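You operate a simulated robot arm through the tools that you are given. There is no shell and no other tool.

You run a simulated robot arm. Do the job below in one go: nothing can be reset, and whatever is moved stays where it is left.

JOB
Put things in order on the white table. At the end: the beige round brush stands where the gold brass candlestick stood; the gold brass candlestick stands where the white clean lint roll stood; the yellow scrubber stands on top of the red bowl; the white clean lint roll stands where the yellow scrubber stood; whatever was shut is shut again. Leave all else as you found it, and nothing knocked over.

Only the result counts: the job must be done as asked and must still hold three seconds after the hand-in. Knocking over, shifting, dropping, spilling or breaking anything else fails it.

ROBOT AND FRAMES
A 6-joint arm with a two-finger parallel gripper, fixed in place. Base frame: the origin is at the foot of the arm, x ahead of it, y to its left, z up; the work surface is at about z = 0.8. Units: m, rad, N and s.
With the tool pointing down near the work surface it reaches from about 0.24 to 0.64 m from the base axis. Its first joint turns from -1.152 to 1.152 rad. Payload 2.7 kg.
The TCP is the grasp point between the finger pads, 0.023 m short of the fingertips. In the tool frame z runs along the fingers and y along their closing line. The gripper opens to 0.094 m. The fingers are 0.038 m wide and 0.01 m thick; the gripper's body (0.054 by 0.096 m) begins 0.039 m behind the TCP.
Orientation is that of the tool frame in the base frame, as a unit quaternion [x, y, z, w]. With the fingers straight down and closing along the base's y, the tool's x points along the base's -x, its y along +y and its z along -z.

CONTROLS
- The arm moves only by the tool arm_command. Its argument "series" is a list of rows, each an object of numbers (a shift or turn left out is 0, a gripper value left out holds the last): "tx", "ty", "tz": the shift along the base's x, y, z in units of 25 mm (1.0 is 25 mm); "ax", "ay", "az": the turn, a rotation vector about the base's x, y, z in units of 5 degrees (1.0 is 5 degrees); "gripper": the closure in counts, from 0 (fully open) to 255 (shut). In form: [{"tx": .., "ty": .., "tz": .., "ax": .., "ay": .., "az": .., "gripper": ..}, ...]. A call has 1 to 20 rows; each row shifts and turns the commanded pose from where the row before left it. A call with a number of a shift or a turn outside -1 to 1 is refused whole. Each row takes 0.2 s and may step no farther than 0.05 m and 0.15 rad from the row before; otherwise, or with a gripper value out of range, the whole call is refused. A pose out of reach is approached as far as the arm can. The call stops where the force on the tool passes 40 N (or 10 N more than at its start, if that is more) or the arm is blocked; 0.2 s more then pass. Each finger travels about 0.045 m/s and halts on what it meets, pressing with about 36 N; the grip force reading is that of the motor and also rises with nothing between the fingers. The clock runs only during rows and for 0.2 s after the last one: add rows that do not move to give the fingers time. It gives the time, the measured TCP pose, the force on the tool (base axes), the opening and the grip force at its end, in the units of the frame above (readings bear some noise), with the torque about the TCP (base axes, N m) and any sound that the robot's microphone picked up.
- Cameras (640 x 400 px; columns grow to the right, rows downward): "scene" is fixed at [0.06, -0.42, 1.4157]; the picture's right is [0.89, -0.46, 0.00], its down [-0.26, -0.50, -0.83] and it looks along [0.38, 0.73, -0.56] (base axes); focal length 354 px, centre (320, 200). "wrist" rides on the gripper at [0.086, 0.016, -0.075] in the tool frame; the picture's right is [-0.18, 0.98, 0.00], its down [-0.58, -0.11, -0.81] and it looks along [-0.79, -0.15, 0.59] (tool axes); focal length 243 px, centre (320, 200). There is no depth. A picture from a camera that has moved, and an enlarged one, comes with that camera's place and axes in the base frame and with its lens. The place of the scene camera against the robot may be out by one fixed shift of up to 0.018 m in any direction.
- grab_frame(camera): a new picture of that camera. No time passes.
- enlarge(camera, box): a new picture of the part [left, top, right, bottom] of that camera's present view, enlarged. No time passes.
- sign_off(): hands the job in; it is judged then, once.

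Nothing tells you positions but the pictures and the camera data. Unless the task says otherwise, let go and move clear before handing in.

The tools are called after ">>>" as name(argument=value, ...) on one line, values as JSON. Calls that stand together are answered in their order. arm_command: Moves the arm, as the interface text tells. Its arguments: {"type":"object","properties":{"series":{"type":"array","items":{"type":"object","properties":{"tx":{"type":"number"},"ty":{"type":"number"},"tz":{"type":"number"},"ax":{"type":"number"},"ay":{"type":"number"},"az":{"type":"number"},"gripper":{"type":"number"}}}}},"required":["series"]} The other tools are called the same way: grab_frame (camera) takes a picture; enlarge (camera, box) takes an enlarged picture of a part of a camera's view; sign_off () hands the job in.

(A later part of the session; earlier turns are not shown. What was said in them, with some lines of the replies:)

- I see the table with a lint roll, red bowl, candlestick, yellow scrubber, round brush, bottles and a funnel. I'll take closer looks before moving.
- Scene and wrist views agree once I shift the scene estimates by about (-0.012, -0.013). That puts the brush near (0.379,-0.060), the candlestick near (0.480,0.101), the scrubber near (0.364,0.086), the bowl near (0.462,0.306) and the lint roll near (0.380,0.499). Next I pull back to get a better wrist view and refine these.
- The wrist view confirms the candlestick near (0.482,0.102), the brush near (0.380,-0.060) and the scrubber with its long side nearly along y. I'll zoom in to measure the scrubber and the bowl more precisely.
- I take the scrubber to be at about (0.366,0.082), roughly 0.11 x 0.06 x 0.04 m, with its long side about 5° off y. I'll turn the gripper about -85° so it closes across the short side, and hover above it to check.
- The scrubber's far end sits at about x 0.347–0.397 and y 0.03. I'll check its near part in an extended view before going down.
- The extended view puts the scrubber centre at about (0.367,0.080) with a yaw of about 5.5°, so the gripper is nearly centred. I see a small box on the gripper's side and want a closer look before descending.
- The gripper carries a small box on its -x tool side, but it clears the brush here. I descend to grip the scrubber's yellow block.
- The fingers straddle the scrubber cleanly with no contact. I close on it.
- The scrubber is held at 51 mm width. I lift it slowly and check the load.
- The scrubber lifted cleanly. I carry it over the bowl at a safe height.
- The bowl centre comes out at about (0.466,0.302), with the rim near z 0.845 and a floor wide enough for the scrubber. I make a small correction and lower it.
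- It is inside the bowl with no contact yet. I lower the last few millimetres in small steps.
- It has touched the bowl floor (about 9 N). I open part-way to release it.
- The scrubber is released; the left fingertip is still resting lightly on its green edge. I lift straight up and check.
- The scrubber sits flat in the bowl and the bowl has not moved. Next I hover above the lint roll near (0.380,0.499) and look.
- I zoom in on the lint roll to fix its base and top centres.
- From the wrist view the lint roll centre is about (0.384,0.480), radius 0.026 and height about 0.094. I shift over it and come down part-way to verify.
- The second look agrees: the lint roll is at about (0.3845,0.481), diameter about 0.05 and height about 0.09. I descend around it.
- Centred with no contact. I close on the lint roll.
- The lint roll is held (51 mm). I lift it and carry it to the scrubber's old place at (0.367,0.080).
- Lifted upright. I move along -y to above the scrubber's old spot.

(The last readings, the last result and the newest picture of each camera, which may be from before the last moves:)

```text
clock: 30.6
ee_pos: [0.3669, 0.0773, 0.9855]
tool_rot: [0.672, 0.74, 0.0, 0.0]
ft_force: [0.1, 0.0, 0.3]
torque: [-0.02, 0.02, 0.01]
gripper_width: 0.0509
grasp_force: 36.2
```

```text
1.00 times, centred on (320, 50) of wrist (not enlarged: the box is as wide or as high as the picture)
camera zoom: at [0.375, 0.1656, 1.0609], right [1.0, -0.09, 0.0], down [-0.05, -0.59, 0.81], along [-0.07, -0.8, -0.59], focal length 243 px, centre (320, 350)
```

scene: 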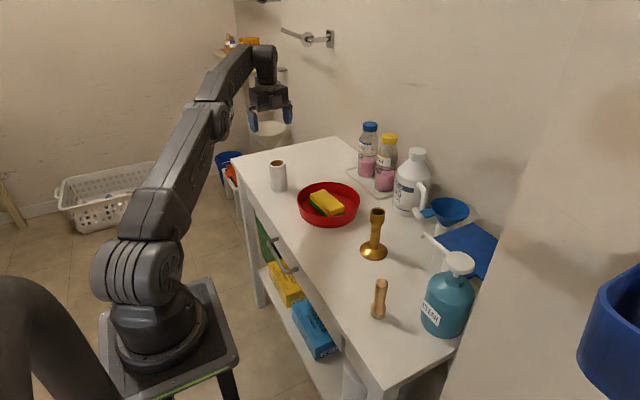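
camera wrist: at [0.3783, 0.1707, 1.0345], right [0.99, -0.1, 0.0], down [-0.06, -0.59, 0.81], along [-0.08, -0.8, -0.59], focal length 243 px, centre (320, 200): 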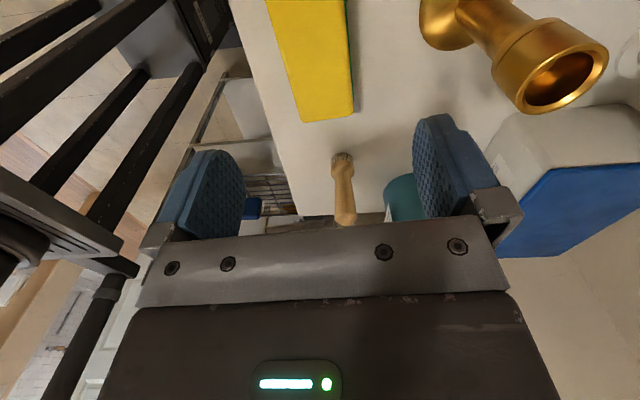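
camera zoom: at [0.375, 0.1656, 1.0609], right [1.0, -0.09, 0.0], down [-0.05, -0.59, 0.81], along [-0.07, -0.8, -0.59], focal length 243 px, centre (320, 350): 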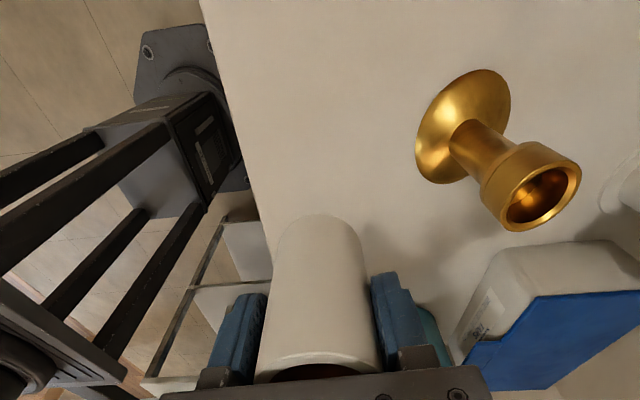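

Above the target. I lower to the same height at which it was grasped.

>>> arm_command(series=[{"ty": 0.06, "tz": -0.9}, {"tz": -0.9}, {"tz": -0.9}, {"tz": -0.9}, {"tz": -0.7}, {"tz": -0.4}, {"tz": -0.2}, {}])

>>> enlarge(camera="scene", box=[300, 200, 410, 310])

>>> enlarge(camera="wrist", box=[0, 0, 640, 200])

```text
clock: 32.4
ee_pos: [0.3663, 0.0807, 0.8638]
tool_rot: [0.673, 0.74, 0.001, 0.0]
ft_force: [0.0, -0.1, 0.2]
torque: [0.0, -0.02, -0.03]
gripper_width: 0.0507
grasp_force: 36.3
```

```text
3.64 times, centred on (355, 255) of scene
camera zoom: at [0.06, -0.42, 1.4157], right [0.89, -0.46, 0.0], down [-0.26, -0.5, -0.83], along [0.38, 0.73, -0.56], focal length 1286 px, centre (193, 0)
```

zoom: 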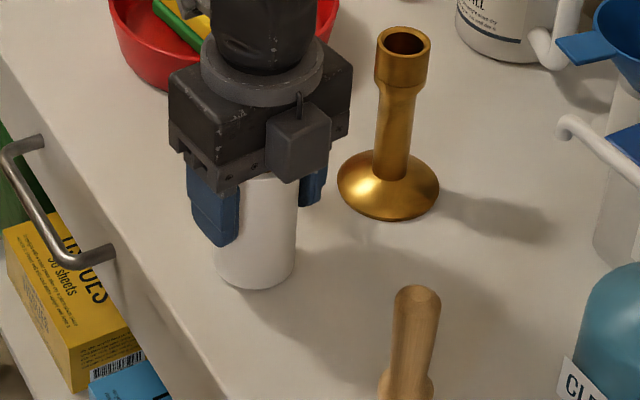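

```text
1.00 times, centred on (320, 100) of wrist (not enlarged: the box is as wide or as high as the picture)
camera zoom: at [0.3741, 0.1681, 0.939], right [1.0, -0.09, 0.0], down [-0.05, -0.59, 0.81], along [-0.07, -0.8, -0.59], focal length 243 px, centre (320, 300)
```

zoom: 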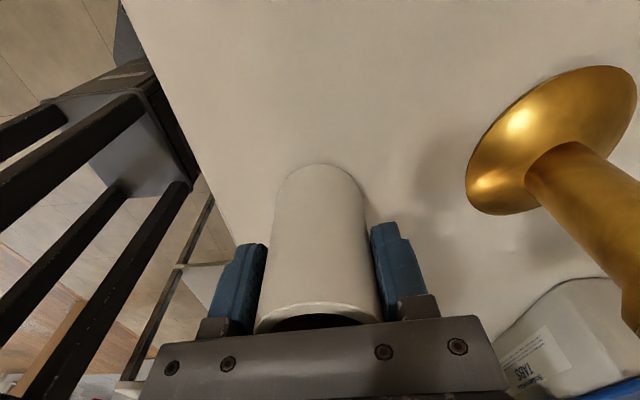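

>>> arm_command(series=[{"tz": -0.08}, {"tz": -0.04}, {}, {}])

```text
clock: 33.4
ee_pos: [0.3676, 0.0789, 0.861]
tool_rot: [0.672, 0.74, 0.001, 0.0]
ft_force: [-4.8, 2.0, 14.5]
torque: [0.06, 0.5, -0.08]
gripper_width: 0.0509
grasp_force: 36.3
```

The roll is on the table (about 14 N). I ease off slightly and open slowly.

>>> arm_command(series=[{"tz": 0.03}, {"gripper": 112}, {"gripper": 100}, {"gripper": 80}, {"gripper": 40}, {"gripper": 0}, {}, {}])

>>> enlarge(camera="wrist", box=[0, 0, 640, 200])

>>> enlarge(camera="scene", box=[300, 200, 410, 310])

```text
clock: 35.2
ee_pos: [0.3666, 0.0808, 0.8617]
tool_rot: [0.672, 0.74, 0.001, 0.0]
ft_force: [-0.1, 0.6, -0.1]
torque: [0.04, -0.01, 0.02]
gripper_width: 0.0941
grasp_force: 0.1
```

```text
1.00 times, centred on (320, 100) of wrist (not enlarged: the box is as wide or as high as the picture)
camera zoom: at [0.376, 0.1679, 0.9363], right [1.0, -0.09, 0.0], down [-0.05, -0.59, 0.81], along [-0.07, -0.8, -0.59], focal length 243 px, centre (320, 300)
```

zoom: 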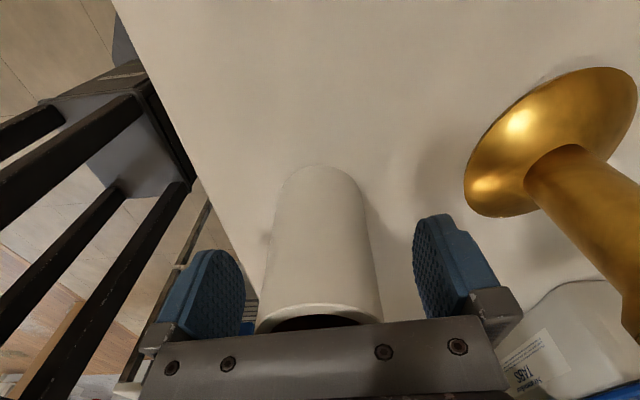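

```text
3.64 times, centred on (355, 255) of scene
camera zoom: at [0.06, -0.42, 1.4157], right [0.89, -0.46, 0.0], down [-0.26, -0.5, -0.83], along [0.38, 0.73, -0.56], focal length 1286 px, centre (193, 0)
```

zoom: 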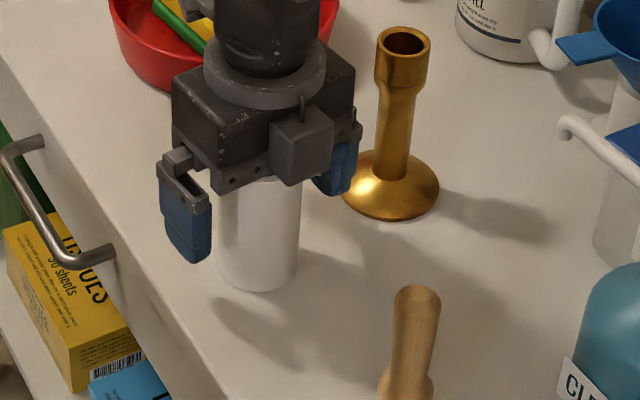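

The lint roll stands at about (0.368,0.080). I rise clear and hover over the candlestick.

>>> arm_command(series=[{"tz": 0.6}, {"tz": 1.0}, {"tz": 1.0}, {"tz": 1.0}, {"tz": 1.0}, {"tz": 1.0}, {"tx": 0.92, "ty": 0.17}, {"tx": 0.92, "ty": 0.17}, {"tx": 0.92, "ty": 0.17}, {"tx": 0.92, "ty": 0.17}, {"tx": 0.92, "ty": 0.17}, {}, {}])

>>> enlarge(camera="wrist", box=[0, 0, 640, 100])

>>> grab_frame(camera="scene")

>>> enlarge(camera="scene", box=[290, 190, 420, 320])

```text
clock: 38.0
ee_pos: [0.4827, 0.1, 1.0022]
tool_rot: [0.672, 0.741, 0.0, 0.0]
ft_force: [-0.5, -0.4, 0.8]
torque: [-0.01, -0.05, -0.02]
gripper_width: 0.0939
grasp_force: 0.1
```

```text
1.00 times, centred on (320, 50) of wrist (not enlarged: the box is as wide or as high as the picture)
camera zoom: at [0.4906, 0.1883, 1.0769], right [1.0, -0.09, 0.0], down [-0.05, -0.59, 0.81], along [-0.07, -0.8, -0.59], focal length 243 px, centre (320, 350)
```

zoom: 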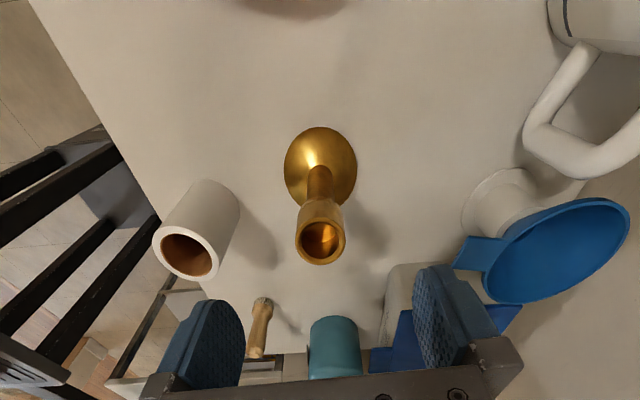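

```text
taken
```

scene: 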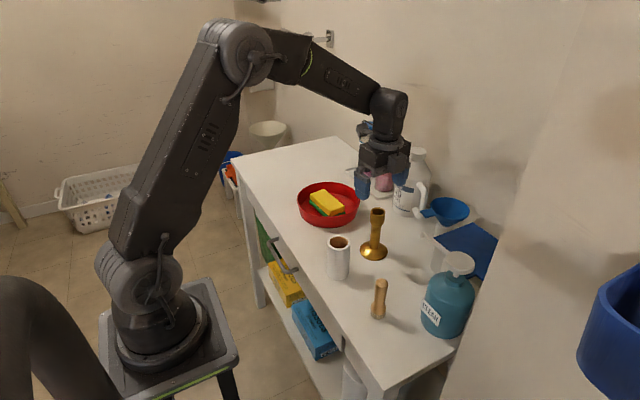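

```text
3.08 times, centred on (355, 255) of scene
camera zoom: at [0.06, -0.42, 1.4157], right [0.89, -0.46, 0.0], down [-0.26, -0.5, -0.83], along [0.38, 0.73, -0.56], focal length 1088 px, centre (212, 31)
```

zoom: 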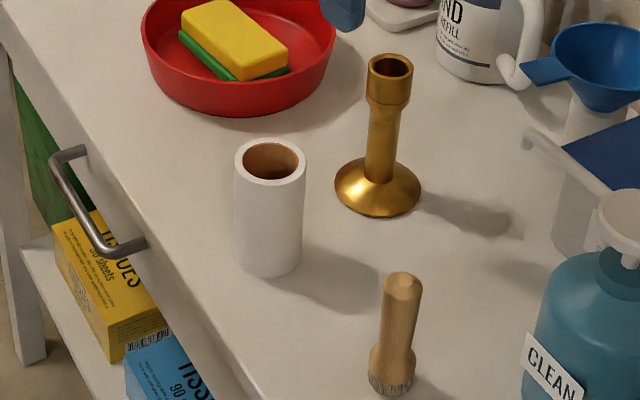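

The candlestick base is centred at about (0.483,0.101) and it is about 0.12 m tall; the gripper is centred over it with clear space around. I descend to its cup.

>>> arm_command(series=[{"ty": 0.03, "tz": -0.8}, {"tz": -0.8}, {"tz": -0.8}, {"tz": -0.8}, {"tz": -0.6}, {"tz": -0.4}, {}])

>>> enlarge(camera="wrist", box=[0, 0, 640, 260])

>>> enlarge(camera="scene", box=[320, 160, 430, 270])

```text
clock: 39.6
ee_pos: [0.4821, 0.1014, 0.8947]
tool_rot: [0.672, 0.741, -0.001, 0.0]
ft_force: [-0.3, -0.5, 0.1]
torque: [-0.04, 0.04, 0.0]
gripper_width: 0.0938
grasp_force: 0.1
```

```text
1.00 times, centred on (320, 130) of wrist (not enlarged: the box is as wide or as high as the picture)
camera zoom: at [0.4906, 0.1903, 0.9698], right [1.0, -0.09, 0.0], down [-0.05, -0.59, 0.81], along [-0.07, -0.8, -0.59], focal length 243 px, centre (320, 270)
```

zoom: 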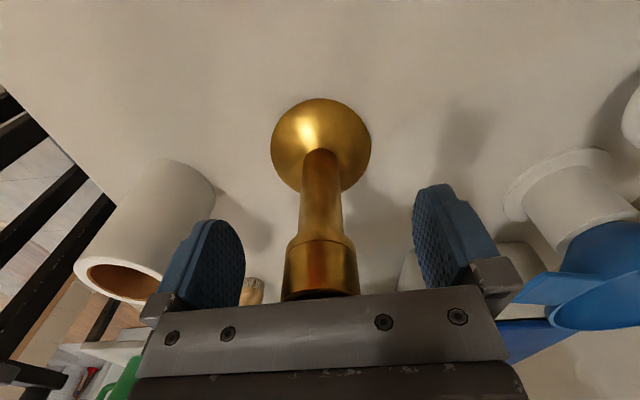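

```text
3.64 times, centred on (375, 215) of scene
camera zoom: at [0.06, -0.42, 1.4157], right [0.89, -0.46, 0.0], down [-0.26, -0.5, -0.83], along [0.38, 0.73, -0.56], focal length 1286 px, centre (120, 146)
```

zoom: 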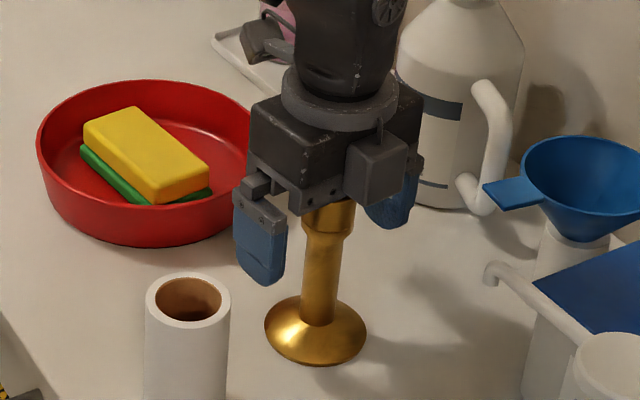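

No contact, the fingers straddle the cup. I close on it.

>>> arm_command(series=[{"gripper": 255}, {}, {}, {}, {}, {}, {}])

>>> enlarge(camera="wrist", box=[0, 0, 640, 260])

>>> enlarge(camera="scene", box=[320, 160, 430, 270])

```text
clock: 41.2
ee_pos: [0.4822, 0.102, 0.8958]
tool_rot: [0.673, 0.74, 0.0, 0.0]
ft_force: [-0.8, -0.2, 0.0]
torque: [-0.01, -0.02, 0.0]
gripper_width: 0.033
grasp_force: 36.1
```

```text
1.00 times, centred on (320, 130) of wrist (not enlarged: the box is as wide or as high as the picture)
camera zoom: at [0.4906, 0.1903, 0.9701], right [1.0, -0.09, 0.0], down [-0.05, -0.59, 0.81], along [-0.07, -0.8, -0.59], focal length 243 px, centre (320, 270)
```

zoom: 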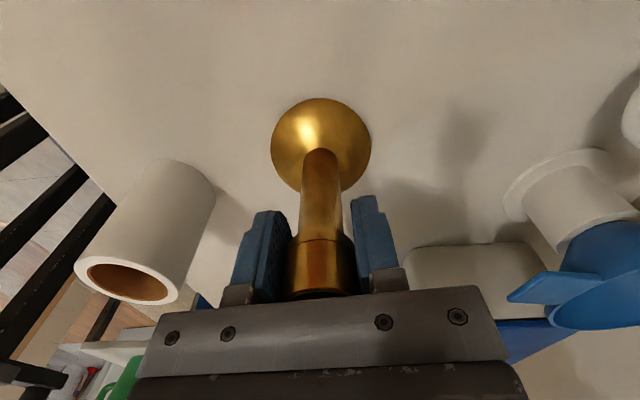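

```text
3.64 times, centred on (375, 215) of scene
camera zoom: at [0.06, -0.42, 1.4157], right [0.89, -0.46, 0.0], down [-0.26, -0.5, -0.83], along [0.38, 0.73, -0.56], focal length 1286 px, centre (120, 146)
```

zoom: 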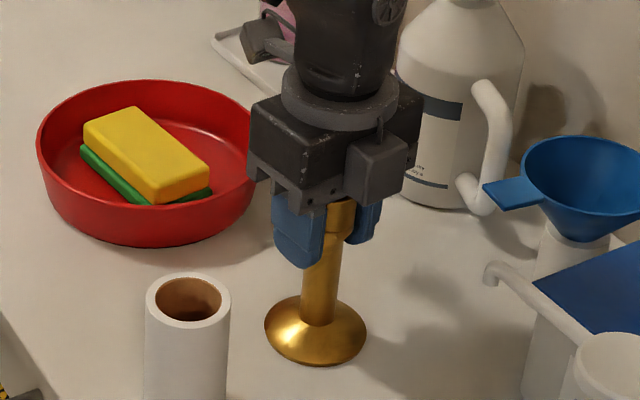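

Held at 33 mm. I lift it 0.1 m and check that it hangs straight.

>>> arm_command(series=[{"tz": 0.3}, {"tz": 0.5}, {"tz": 0.8}, {"tz": 0.8}, {"tz": 0.8}, {"tz": 0.8}, {}, {}])

>>> enlarge(camera="wrist", box=[0, 0, 640, 260])

>>> enlarge(camera="scene", box=[320, 130, 430, 270])

```text
clock: 43.0
ee_pos: [0.4823, 0.1048, 0.9963]
tool_rot: [0.672, 0.74, 0.0, 0.0]
ft_force: [-0.4, 0.1, -1.5]
torque: [0.0, -0.03, -0.03]
gripper_width: 0.0331
grasp_force: 35.9
```

```text
1.00 times, centred on (320, 130) of wrist (not enlarged: the box is as wide or as high as the picture)
camera zoom: at [0.4916, 0.1915, 1.071], right [1.0, -0.09, 0.0], down [-0.05, -0.59, 0.81], along [-0.07, -0.8, -0.59], focal length 243 px, centre (320, 270)
```

zoom: 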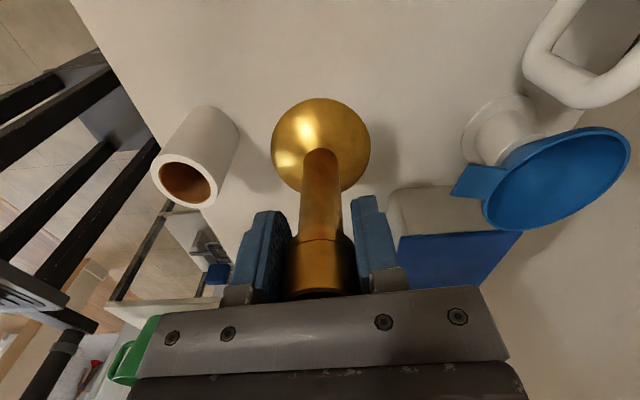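

```text
2.86 times, centred on (375, 200) of scene
camera zoom: at [0.06, -0.42, 1.4157], right [0.89, -0.46, 0.0], down [-0.26, -0.5, -0.83], along [0.38, 0.73, -0.56], focal length 1011 px, centre (163, 200)
```

zoom: 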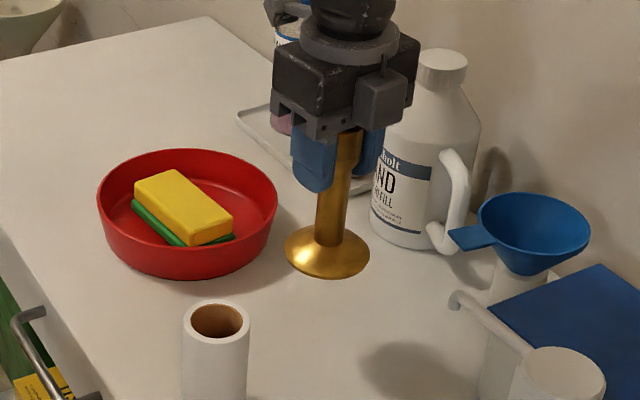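

It hangs straight. I carry it over to the lint roll's old place at (0.384,0.480).

>>> arm_command(series=[{"tx": -0.246, "ty": 0.95}, {"tx": -0.246, "ty": 0.95}, {"tx": -0.246, "ty": 0.95}, {"tx": -0.246, "ty": 0.95}, {"tx": -0.246, "ty": 0.95}, {"tx": -0.246, "ty": 0.95}, {"tx": -0.246, "ty": 0.95}, {"tx": -0.246, "ty": 0.95}, {"tx": -0.246, "ty": 0.95}, {"tx": -0.246, "ty": 0.95}, {"tx": -0.246, "ty": 0.95}, {"tx": -0.246, "ty": 0.95}, {"tx": -0.246, "ty": 0.95}, {"tx": -0.246, "ty": 0.95}, {"tx": -0.246, "ty": 0.95}, {"tx": -0.246, "ty": 0.95}, {}, {}])

>>> enlarge(camera="wrist", box=[0, 0, 640, 260])

>>> enlarge(camera="scene", box=[230, 80, 350, 220])

```text
clock: 46.8
ee_pos: [0.3806, 0.4813, 0.9961]
tool_rot: [0.672, 0.741, 0.0, 0.0]
ft_force: [0.4, -0.1, -2.5]
torque: [0.0, -0.03, -0.03]
gripper_width: 0.0332
grasp_force: 36.2
```

```text
1.00 times, centred on (320, 130) of wrist (not enlarged: the box is as wide or as high as the picture)
camera zoom: at [0.3905, 0.5691, 1.0703], right [1.0, -0.09, 0.0], down [-0.05, -0.59, 0.81], along [-0.07, -0.8, -0.59], focal length 243 px, centre (320, 270)
```

zoom: 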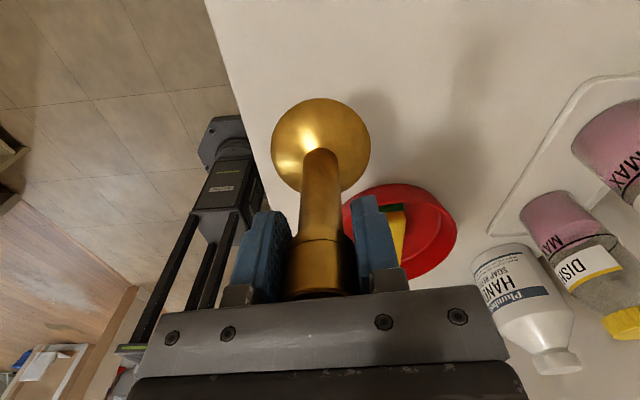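

```text
2.86 times, centred on (290, 150) of scene
camera zoom: at [0.06, -0.42, 1.4157], right [0.89, -0.46, 0.0], down [-0.26, -0.5, -0.83], along [0.38, 0.73, -0.56], focal length 1011 px, centre (406, 343)
```

zoom: 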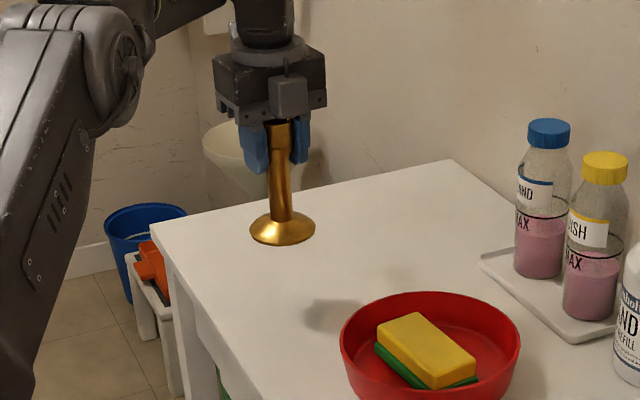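

Position is right (about (0.383,0.480)). I lower it.

>>> arm_command(series=[{"tx": 0.03, "ty": 0.03, "tz": -0.8}, {"tz": -0.8}, {"tz": -0.8}, {"tz": -0.7}, {"tz": -0.5}, {"tz": -0.25}, {}, {}])

>>> enlarge(camera="wrist", box=[0, 0, 640, 260])

>>> enlarge(camera="scene", box=[240, 110, 320, 210])

```text
clock: 48.6
ee_pos: [0.3836, 0.4829, 0.9001]
tool_rot: [0.673, 0.74, 0.001, 0.0]
ft_force: [-1.1, -0.5, -2.2]
torque: [0.01, -0.01, 0.01]
gripper_width: 0.0329
grasp_force: 35.6
```

```text
1.00 times, centred on (320, 130) of wrist (not enlarged: the box is as wide or as high as the picture)
camera zoom: at [0.3926, 0.5706, 0.9756], right [1.0, -0.09, 0.0], down [-0.05, -0.59, 0.81], along [-0.07, -0.8, -0.59], focal length 243 px, centre (320, 270)
```

zoom: 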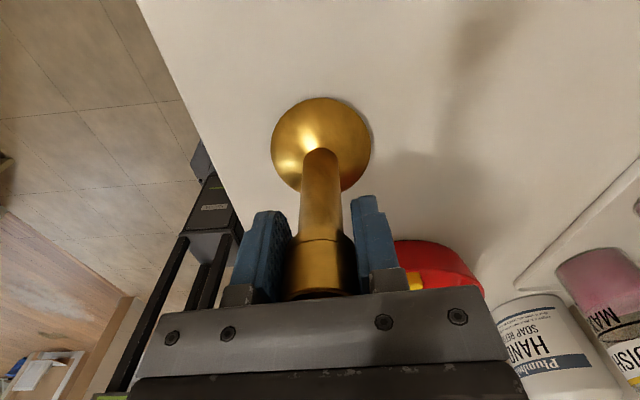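

```text
4.00 times, centred on (280, 160) of scene
camera zoom: at [0.06, -0.42, 1.4157], right [0.89, -0.46, 0.0], down [-0.26, -0.5, -0.83], along [0.38, 0.73, -0.56], focal length 1415 px, centre (480, 360)
```

zoom: 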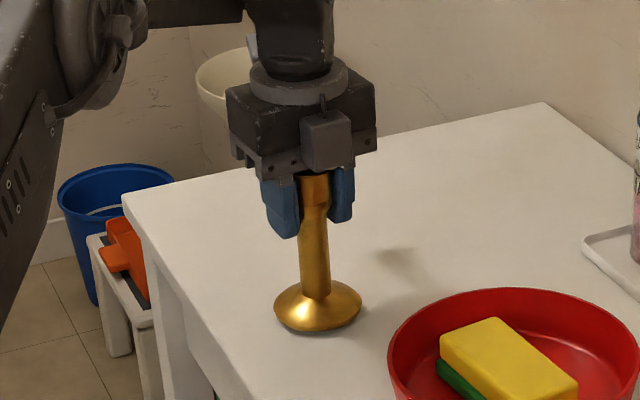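

In the scene view the base now matches the lint roll's original footprint. I lower the last few millimetres.

>>> arm_command(series=[{"tz": -0.1}, {"tz": -0.07}, {}, {}])

```text
clock: 49.6
ee_pos: [0.3838, 0.4834, 0.8971]
tool_rot: [0.672, 0.74, 0.0, 0.0]
ft_force: [0.9, -0.8, -1.7]
torque: [0.01, 0.0, 0.05]
gripper_width: 0.033
grasp_force: 35.7
```

>>> arm_command(series=[{"tz": -0.05}, {"tz": -0.03}, {}, {}])

```text
clock: 50.6
ee_pos: [0.3834, 0.4847, 0.8946]
tool_rot: [0.672, 0.74, 0.0, 0.001]
ft_force: [1.0, -1.0, 4.0]
torque: [-0.27, 0.04, 0.07]
gripper_width: 0.0329
grasp_force: 35.9
```

Touched down lightly. I release it.

>>> arm_command(series=[{"gripper": 160}, {"gripper": 140}, {"gripper": 110}, {"gripper": 60}, {"gripper": 0}, {}, {}, {}])

>>> enlarge(camera="wrist", box=[0, 0, 640, 260])

>>> enlarge(camera="scene", box=[240, 110, 320, 210])

```text
clock: 52.4
ee_pos: [0.3829, 0.4827, 0.8946]
tool_rot: [0.672, 0.741, 0.0, 0.0]
ft_force: [0.1, -0.8, -0.3]
torque: [-0.02, -0.01, 0.0]
gripper_width: 0.0939
grasp_force: 0.1
```

```text
1.00 times, centred on (320, 130) of wrist (not enlarged: the box is as wide or as high as the picture)
camera zoom: at [0.3918, 0.5717, 0.9695], right [1.0, -0.09, 0.0], down [-0.05, -0.59, 0.81], along [-0.07, -0.8, -0.59], focal length 243 px, centre (320, 270)
```

zoom: 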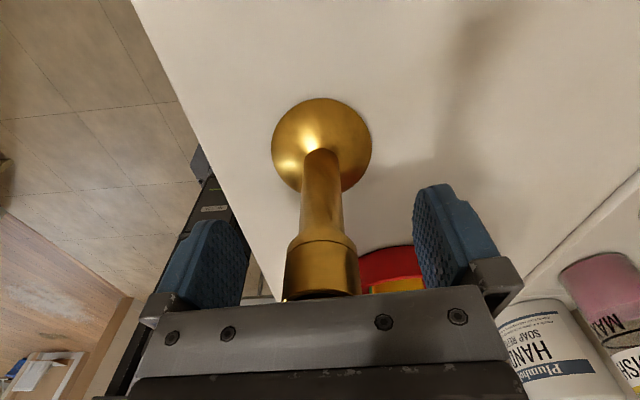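

```text
4.00 times, centred on (280, 160) of scene
camera zoom: at [0.06, -0.42, 1.4157], right [0.89, -0.46, 0.0], down [-0.26, -0.5, -0.83], along [0.38, 0.73, -0.56], focal length 1415 px, centre (480, 360)
```

zoom: 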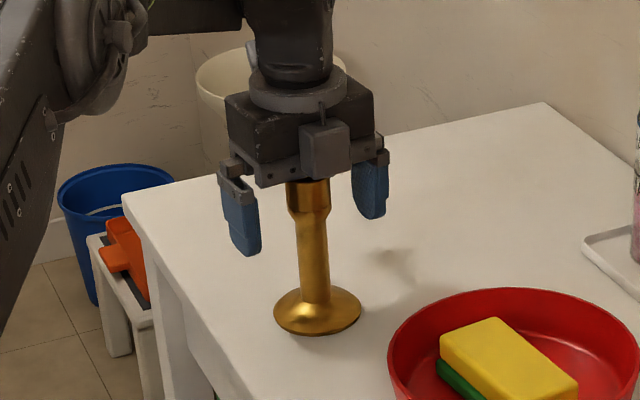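

The candlestick stands upright at the lint roll's old place. I rise clear and move over to the brush.

>>> arm_command(series=[{"tz": 0.5}, {"tz": 0.9}, {"tz": 1.0}, {"tz": 1.0}, {"tz": 1.0}, {"tz": 0.4}, {"ty": -1.0}, {"ty": -1.0}, {"ty": -1.0}, {"ty": -1.0}, {"ty": -1.0}, {"ty": -1.0}, {"ty": -1.0}, {"ty": -1.0}, {"ty": -1.0}, {"ty": -1.0}, {"ty": -1.0}, {}])

>>> arm_command(series=[{"ty": -1.0, "tx": -0.01}, {"ty": -1.0, "tx": -0.01}, {"ty": -1.0, "tx": -0.01}, {"ty": -1.0, "tx": -0.01}, {"ty": -1.0, "tx": -0.01}, {"ty": -1.0, "tx": -0.01}, {"ty": -1.0, "tx": -0.01}, {"ty": -1.0, "tx": -0.01}, {"ty": -1.0, "tx": -0.01}, {"ty": -1.0, "tx": -0.01}, {"ty": -0.7, "tx": -0.02}, {}, {}])

>>> enlarge(camera="wrist", box=[0, 0, 640, 100])

>>> grab_frame(camera="scene")

```text
clock: 56.2
ee_pos: [0.3847, 0.2053, 1.0136]
tool_rot: [0.673, 0.74, 0.0, 0.0]
ft_force: [0.6, 0.5, -0.4]
torque: [-0.01, 0.01, 0.01]
gripper_width: 0.0943
grasp_force: 0.1
```

```text
clock: 59.0
ee_pos: [0.3817, -0.0601, 1.0128]
tool_rot: [0.672, 0.74, 0.001, 0.0]
ft_force: [0.4, 0.0, 0.1]
torque: [0.0, 0.01, -0.01]
gripper_width: 0.0941
grasp_force: 0.0
```

```text
1.00 times, centred on (320, 50) of wrist (not enlarged: the box is as wide or as high as the picture)
camera zoom: at [0.3908, 0.0277, 1.0874], right [1.0, -0.09, 0.0], down [-0.05, -0.59, 0.81], along [-0.07, -0.8, -0.59], focal length 243 px, centre (320, 350)
```

zoom: 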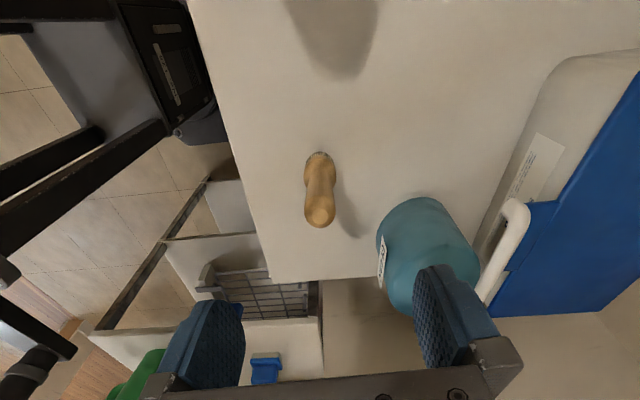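

```text
taken
```

scene: 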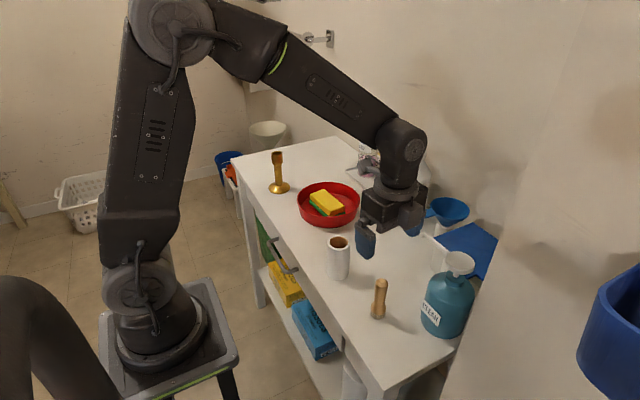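

The brush is at about (0.382,-0.061), directly below the gripper, and the soap bottle stays well clear. I descend to its handle.

>>> arm_command(series=[{"ty": -0.03, "tz": -1.0}, {"tz": -1.0}, {"tz": -1.0}, {"tz": -0.9}, {"tz": -0.8}, {"tz": -0.5}, {"tz": -0.4}, {}])

>>> enlarge(camera="wrist", box=[0, 0, 640, 260])

>>> enlarge(camera="scene", box=[330, 210, 490, 340])

```text
clock: 60.8
ee_pos: [0.3809, -0.0625, 0.8729]
tool_rot: [0.672, 0.741, 0.0, 0.0]
ft_force: [-0.1, -0.2, -0.3]
torque: [-0.01, 0.01, -0.02]
gripper_width: 0.0938
grasp_force: 0.1
```

```text
1.00 times, centred on (320, 130) of wrist (not enlarged: the box is as wide or as high as the picture)
camera zoom: at [0.3897, 0.0265, 0.9472], right [1.0, -0.09, 0.0], down [-0.05, -0.59, 0.81], along [-0.07, -0.8, -0.59], focal length 243 px, centre (320, 270)
```

zoom: 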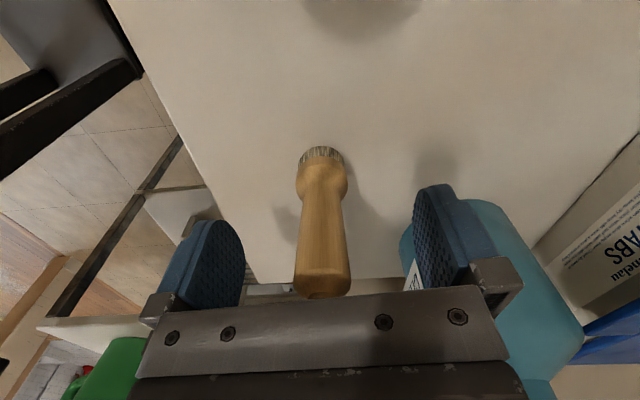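

```text
3.08 times, centred on (410, 275) of scene
camera zoom: at [0.06, -0.42, 1.4157], right [0.89, -0.46, 0.0], down [-0.26, -0.5, -0.83], along [0.38, 0.73, -0.56], focal length 1088 px, centre (43, -31)
```

zoom: 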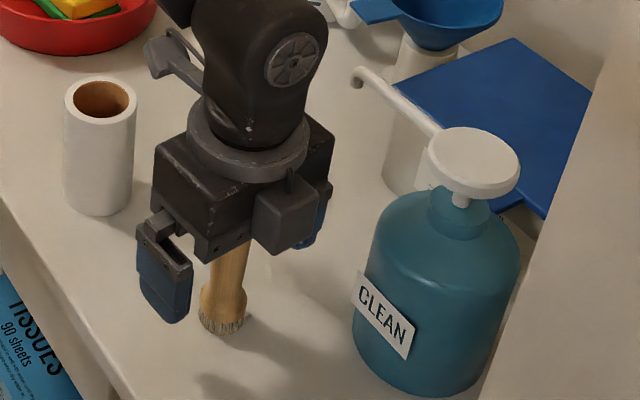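

Well centred on the handle with no contact. I close.

>>> arm_command(series=[{"gripper": 255}, {}, {}, {}, {}, {}, {}])

>>> enlarge(camera="wrist", box=[0, 0, 640, 260])

>>> enlarge(camera="scene", box=[330, 210, 490, 340])

```text
clock: 62.4
ee_pos: [0.3815, -0.0615, 0.8729]
tool_rot: [0.672, 0.741, 0.0, -0.001]
ft_force: [-0.4, 0.3, -0.1]
torque: [0.02, -0.04, 0.0]
gripper_width: 0.0231
grasp_force: 36.4
```

```text
1.00 times, centred on (320, 130) of wrist (not enlarged: the box is as wide or as high as the picture)
camera zoom: at [0.3897, 0.0266, 0.9475], right [1.0, -0.09, 0.0], down [-0.05, -0.59, 0.81], along [-0.07, -0.8, -0.59], focal length 243 px, centre (320, 270)
```

zoom: 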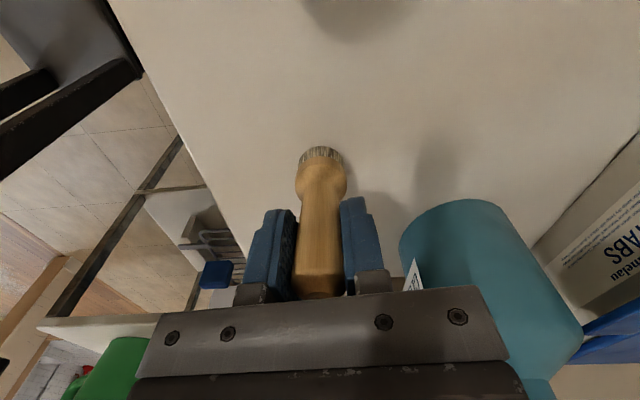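

```text
3.08 times, centred on (410, 275) of scene
camera zoom: at [0.06, -0.42, 1.4157], right [0.89, -0.46, 0.0], down [-0.26, -0.5, -0.83], along [0.38, 0.73, -0.56], focal length 1088 px, centre (43, -31)
```

zoom: 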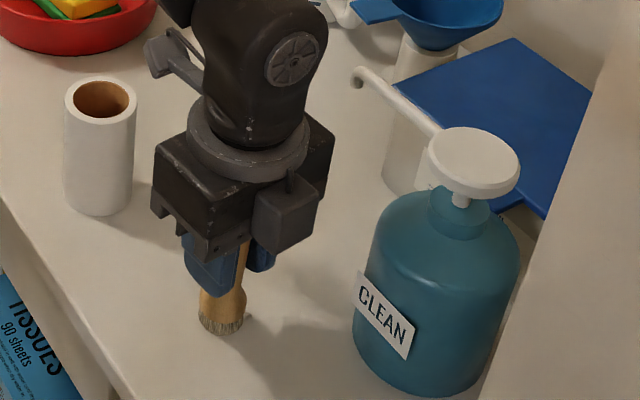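

Held at 23 mm. I lift it 0.13 m, then go +y first and +x after, to stay clear of the soap pump's spout near (0.49,-0.03).

>>> arm_command(series=[{"tz": 0.3}, {"tz": 0.5}, {"tz": 0.9}, {"tz": 0.9}, {"tz": 0.9}, {"tz": 0.9}, {"tz": 0.8}, {}])

>>> enlarge(camera="wrist", box=[0, 0, 640, 260])

>>> enlarge(camera="scene", box=[330, 150, 490, 300])

```text
clock: 64.2
ee_pos: [0.3795, -0.0601, 1.0037]
tool_rot: [0.673, 0.74, 0.0, 0.0]
ft_force: [0.0, -0.4, -0.9]
torque: [0.04, -0.03, 0.02]
gripper_width: 0.0229
grasp_force: 35.7
```

```text
1.00 times, centred on (320, 130) of wrist (not enlarged: the box is as wide or as high as the picture)
camera zoom: at [0.3893, 0.0275, 1.0788], right [1.0, -0.09, 0.0], down [-0.05, -0.59, 0.81], along [-0.07, -0.8, -0.59], focal length 243 px, centre (320, 270)
```

zoom: 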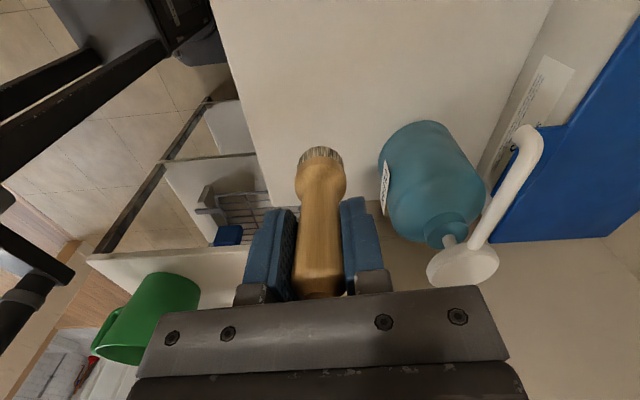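

```text
2.67 times, centred on (410, 225) of scene
camera zoom: at [0.06, -0.42, 1.4157], right [0.89, -0.46, 0.0], down [-0.26, -0.5, -0.83], along [0.38, 0.73, -0.56], focal length 943 px, centre (80, 133)
```

zoom: 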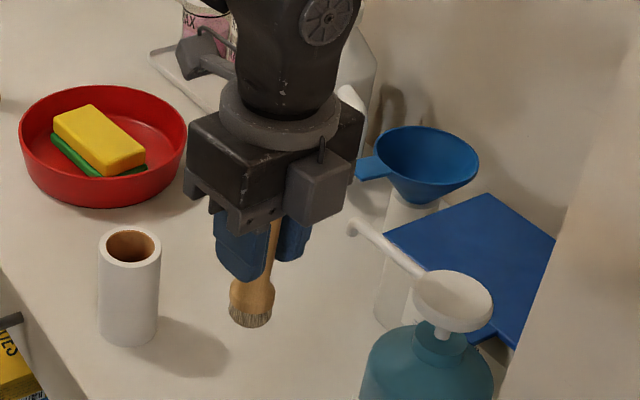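

>>> arm_command(series=[{"tx": 0.1, "ty": 0.9}, {"tx": 0.1, "ty": 0.9}, {"tx": 0.1, "ty": 0.9}, {"tx": 0.1, "ty": 0.9}, {"tx": 0.91, "ty": 0.73}, {"tx": 0.91, "ty": 0.73}, {"tx": 0.91, "ty": 0.73}, {"tx": 0.91, "ty": 0.73}, {}, {}])

>>> enlarge(camera="wrist", box=[0, 0, 640, 260])

>>> enlarge(camera="scene", box=[330, 150, 490, 300])

```text
clock: 66.4
ee_pos: [0.4798, 0.1022, 1.0053]
tool_rot: [0.673, 0.74, 0.0, 0.0]
ft_force: [0.2, -0.7, -0.1]
torque: [0.01, 0.01, 0.03]
gripper_width: 0.0232
grasp_force: 35.4
```

```text
1.00 times, centred on (320, 130) of wrist (not enlarged: the box is as wide or as high as the picture)
camera zoom: at [0.4888, 0.189, 1.0799], right [1.0, -0.09, 0.0], down [-0.05, -0.59, 0.81], along [-0.07, -0.8, -0.59], focal length 243 px, centre (320, 270)
```

zoom: 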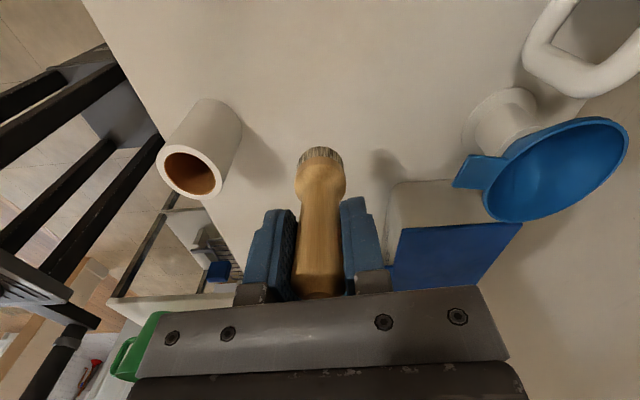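

```text
2.67 times, centred on (410, 225) of scene
camera zoom: at [0.06, -0.42, 1.4157], right [0.89, -0.46, 0.0], down [-0.26, -0.5, -0.83], along [0.38, 0.73, -0.56], focal length 943 px, centre (80, 133)
```

zoom: 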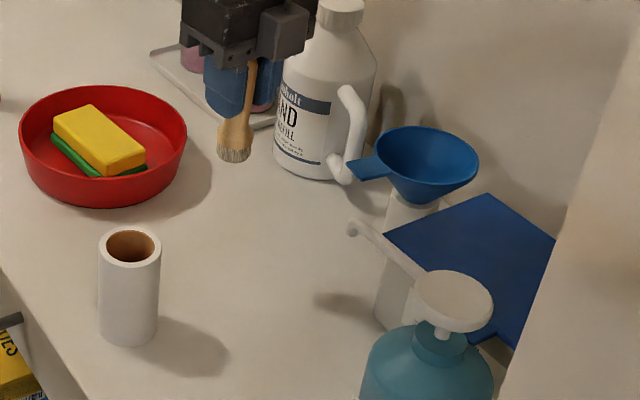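

Above the candlestick's old place. I lower the brush.

>>> arm_command(series=[{"tx": 0.05, "tz": -0.9}, {"tz": -0.9}, {"tz": -0.9}, {"tz": -0.9}, {"tz": -0.8}, {"tz": -0.5}, {"tz": -0.15}, {}])

>>> enlarge(camera="wrist", box=[0, 0, 640, 260])

>>> enlarge(camera="scene", box=[290, 200, 490, 350])

```text
clock: 68.2
ee_pos: [0.4825, 0.1013, 0.8784]
tool_rot: [0.672, 0.74, 0.0, 0.0]
ft_force: [-1.0, 0.5, -0.5]
torque: [0.02, -0.04, -0.01]
gripper_width: 0.0231
grasp_force: 35.8
```

```text
1.00 times, centred on (320, 130) of wrist (not enlarged: the box is as wide or as high as the picture)
camera zoom: at [0.4913, 0.1898, 0.9524], right [1.0, -0.09, 0.0], down [-0.05, -0.59, 0.81], along [-0.07, -0.8, -0.59], focal length 243 px, centre (320, 270)
```

zoom: 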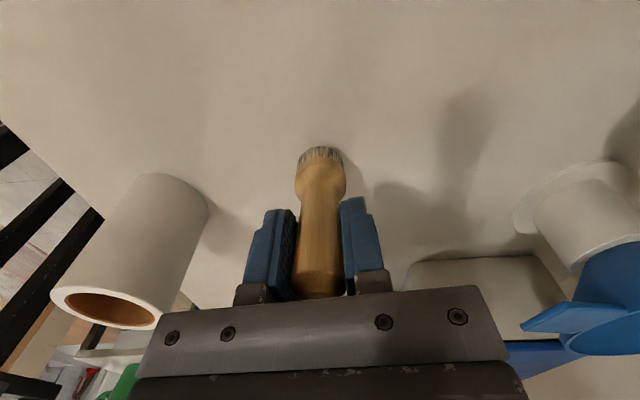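

```text
2.67 times, centred on (390, 275) of scene
camera zoom: at [0.06, -0.42, 1.4157], right [0.89, -0.46, 0.0], down [-0.26, -0.5, -0.83], along [0.38, 0.73, -0.56], focal length 943 px, centre (133, 0)
```

zoom: 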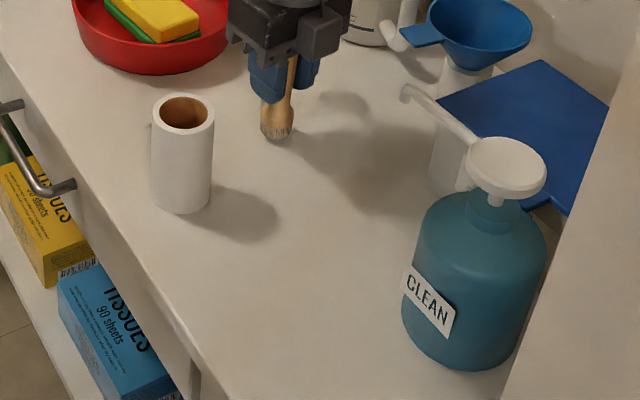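

>>> arm_command(series=[{"tz": -0.1}, {"tz": -0.06}, {}, {}])

```text
clock: 69.2
ee_pos: [0.4829, 0.1014, 0.8736]
tool_rot: [0.672, 0.74, 0.0, 0.0]
ft_force: [-0.2, 0.2, 0.0]
torque: [-0.02, -0.02, 0.02]
gripper_width: 0.0231
grasp_force: 36.4
```

>>> arm_command(series=[{"tz": -0.04}, {"tz": -0.03}, {}, {}])

```text
clock: 70.2
ee_pos: [0.4836, 0.1024, 0.8722]
tool_rot: [0.672, 0.74, 0.001, 0.0]
ft_force: [0.4, -0.8, 4.8]
torque: [-0.06, 0.08, -0.01]
gripper_width: 0.023
grasp_force: 35.8
```

The brush is touching the table lightly. I release it slowly.

>>> arm_command(series=[{"gripper": 188}, {"gripper": 180}, {"gripper": 165}, {"gripper": 140}, {"gripper": 100}, {"gripper": 50}, {"gripper": 0}, {}, {}, {}])

>>> enlarge(camera="wrist", box=[0, 0, 640, 260])

>>> enlarge(camera="scene", box=[290, 180, 490, 330])

```text
clock: 72.4
ee_pos: [0.484, 0.1022, 0.8725]
tool_rot: [0.672, 0.741, 0.0, 0.0]
ft_force: [0.7, -0.2, 2.1]
torque: [-0.01, -0.03, 0.0]
gripper_width: 0.0939
grasp_force: 0.1
```

```text
1.00 times, centred on (320, 130) of wrist (not enlarged: the box is as wide or as high as the picture)
camera zoom: at [0.4924, 0.1908, 0.9469], right [1.0, -0.09, 0.0], down [-0.05, -0.59, 0.81], along [-0.07, -0.8, -0.59], focal length 243 px, centre (320, 270)
```

zoom: 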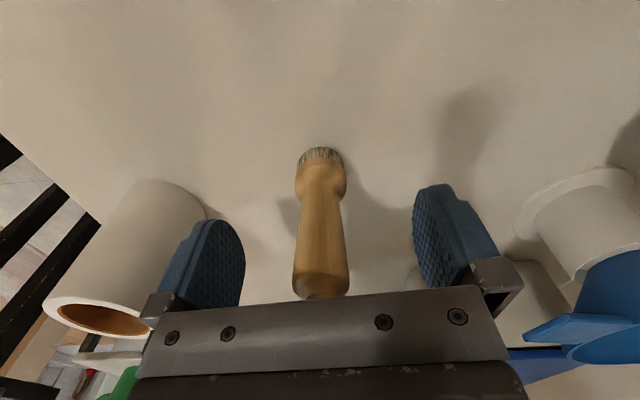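

```text
2.67 times, centred on (390, 255) of scene
camera zoom: at [0.06, -0.42, 1.4157], right [0.89, -0.46, 0.0], down [-0.26, -0.5, -0.83], along [0.38, 0.73, -0.56], focal length 943 px, centre (133, 53)
```

zoom: 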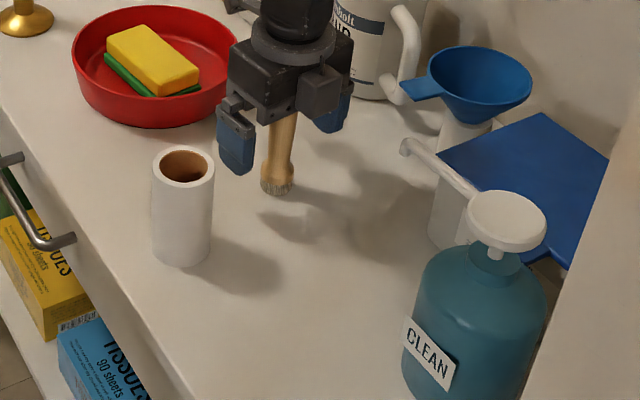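

The brush stands free. I rise straight up and check everything.

>>> arm_command(series=[{"tz": 0.3}, {"tz": 0.6}, {"tz": 1.0}, {"tz": 1.0}, {"tz": 1.0}, {"tz": 1.0}, {"tz": 1.0}, {"tz": 1.0}, {"tz": 1.0}, {"tz": 1.0}, {}])

>>> enlarge(camera="wrist", box=[0, 0, 640, 100])

>>> grab_frame(camera="scene")

>>> enlarge(camera="scene", box=[290, 200, 490, 350])

>>> enlarge(camera="scene", box=[230, 130, 390, 230])

```text
clock: 74.8
ee_pos: [0.4818, 0.1019, 1.0923]
tool_rot: [0.672, 0.74, 0.0, 0.0]
ft_force: [-0.4, 0.1, -0.6]
torque: [0.03, -0.02, 0.01]
gripper_width: 0.0942
grasp_force: 0.1
```

```text
1.00 times, centred on (320, 50) of wrist (not enlarged: the box is as wide or as high as the picture)
camera zoom: at [0.4913, 0.191, 1.1676], right [1.0, -0.09, 0.0], down [-0.05, -0.59, 0.81], along [-0.07, -0.8, -0.59], focal length 243 px, centre (320, 350)
```

zoom: 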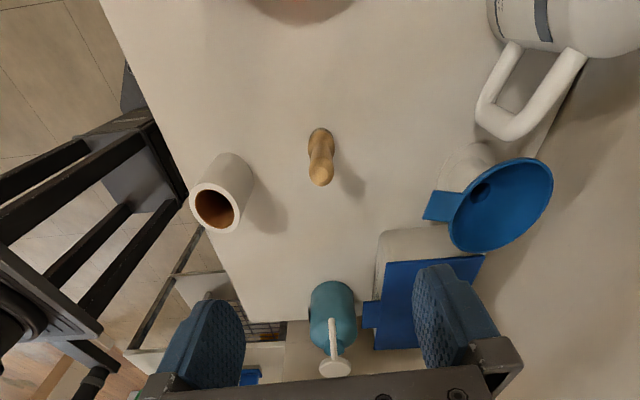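

```text
taken
```

scene: 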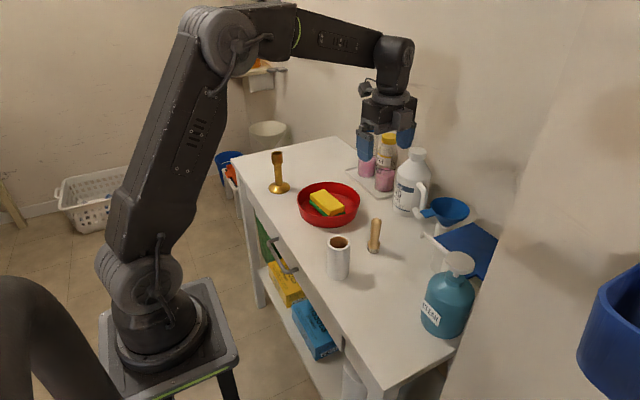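

```text
2.67 times, centred on (390, 275) of scene
camera zoom: at [0.06, -0.42, 1.4157], right [0.89, -0.46, 0.0], down [-0.26, -0.5, -0.83], along [0.38, 0.73, -0.56], focal length 943 px, centre (133, 0)
```

zoom: 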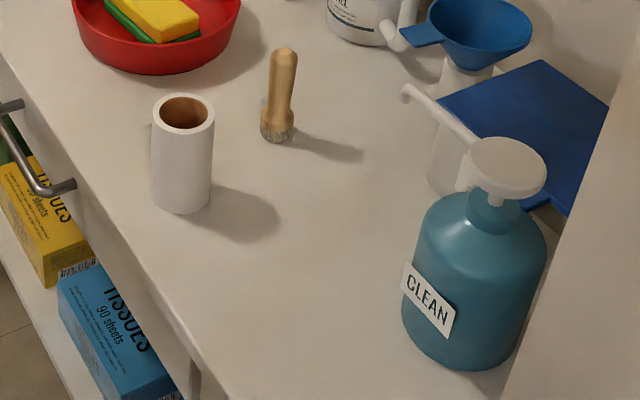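

```text
4.00 times, centred on (310, 180) of scene
camera zoom: at [0.06, -0.42, 1.4157], right [0.89, -0.46, 0.0], down [-0.26, -0.5, -0.83], along [0.38, 0.73, -0.56], focal length 1415 px, centre (360, 280)
```

zoom: 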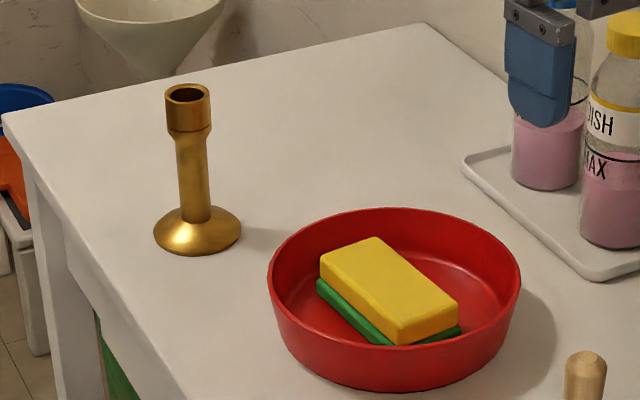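

All four items stand in place and nothing else looks disturbed. I make one more comparison of the brush base against the candlestick's original footprint, using the same zoom as before.

>>> enlarge(camera="scene", box=[305, 235, 370, 300])

>>> enlarge(camera="scene", box=[240, 220, 400, 400])

>>> enlarge(camera="scene", box=[255, 150, 305, 200])

>>> enlarge(camera="scene", box=[290, 170, 370, 235])

```text
6.15 times, centred on (338, 268) of scene
camera zoom: at [0.06, -0.42, 1.4157], right [0.89, -0.46, 0.0], down [-0.26, -0.5, -0.83], along [0.38, 0.73, -0.56], focal length 2177 px, centre (212, -215)
```

zoom: 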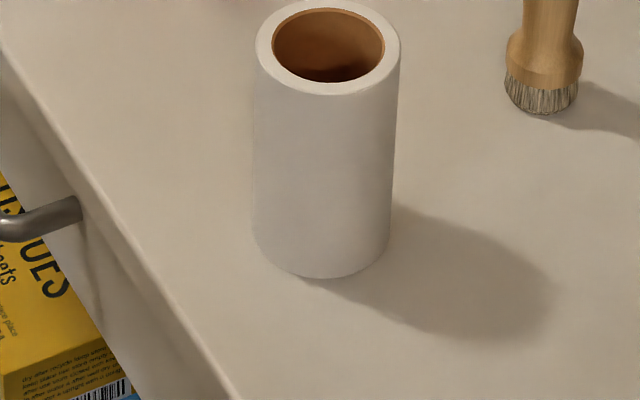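

```text
2.22 times, centred on (320, 310) of scene
camera zoom: at [0.06, -0.42, 1.4157], right [0.89, -0.46, 0.0], down [-0.26, -0.5, -0.83], along [0.38, 0.73, -0.56], focal length 786 px, centre (320, -44)
```

zoom: 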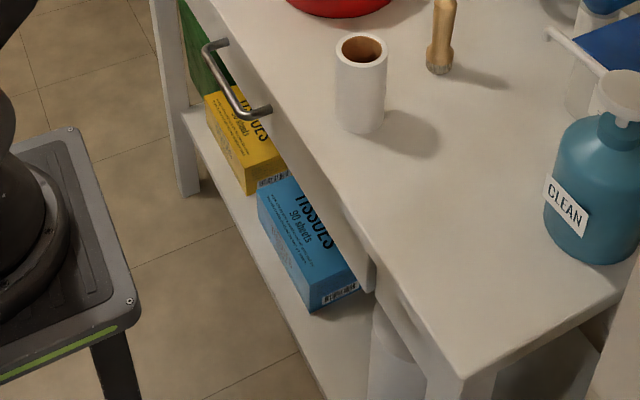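

```text
8.00 times, centred on (280, 175) of scene
camera zoom: at [0.06, -0.42, 1.4157], right [0.89, -0.46, 0.0], down [-0.26, -0.5, -0.83], along [0.38, 0.73, -0.56], focal length 2830 px, centre (640, 400)
```

zoom: 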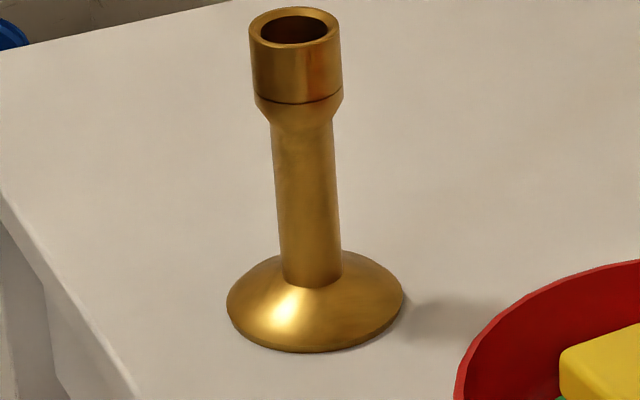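

```text
6.15 times, centred on (330, 202) of scene
camera zoom: at [0.06, -0.42, 1.4157], right [0.89, -0.46, 0.0], down [-0.26, -0.5, -0.83], along [0.38, 0.73, -0.56], focal length 2177 px, centre (258, 185)
```

zoom: 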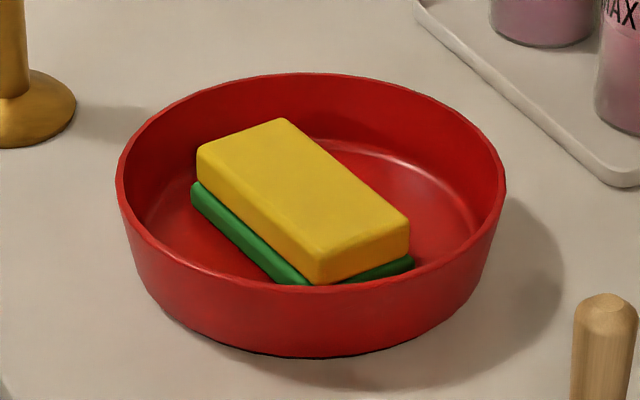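

The job is finished as asked, and the gripper is empty and well clear:

- **Brush:** it stands upright within about 5 mm of where the candlestick stood.
- **Candlestick:** it stands upright within about 4 mm of where the lint roll stood.
- **Scrubber:** it sits flat inside the red bowl.
- **Lint roll:** it stands upright where the scrubber stood.

The drawer handle is where it was, nothing else has moved, and I'm handing in now.

>>> sign_off()

```text
The job is handed in.
```

I've handed the job in. In the last pictures everything was in place and upright, and nothing looked knocked over or shifted.

- **Brush:** it stands where the candlestick stood, within about 5 mm.
- **Candlestick:** it stands where the lint roll stood, within about 4 mm.
- **Scrubber:** it lies flat on the bowl's floor, a little off centre. It is too short to rest across the rim, so I took "on top of the red bowl" to mean inside it.
- **Lint roll:** it stands where the scrubber stood.
- **Drawer:** I never touched it, and its handle is in the same place as at the start.

The gripper is open and well above the table. I had no result back from the judging beyond the hand-in being accepted.
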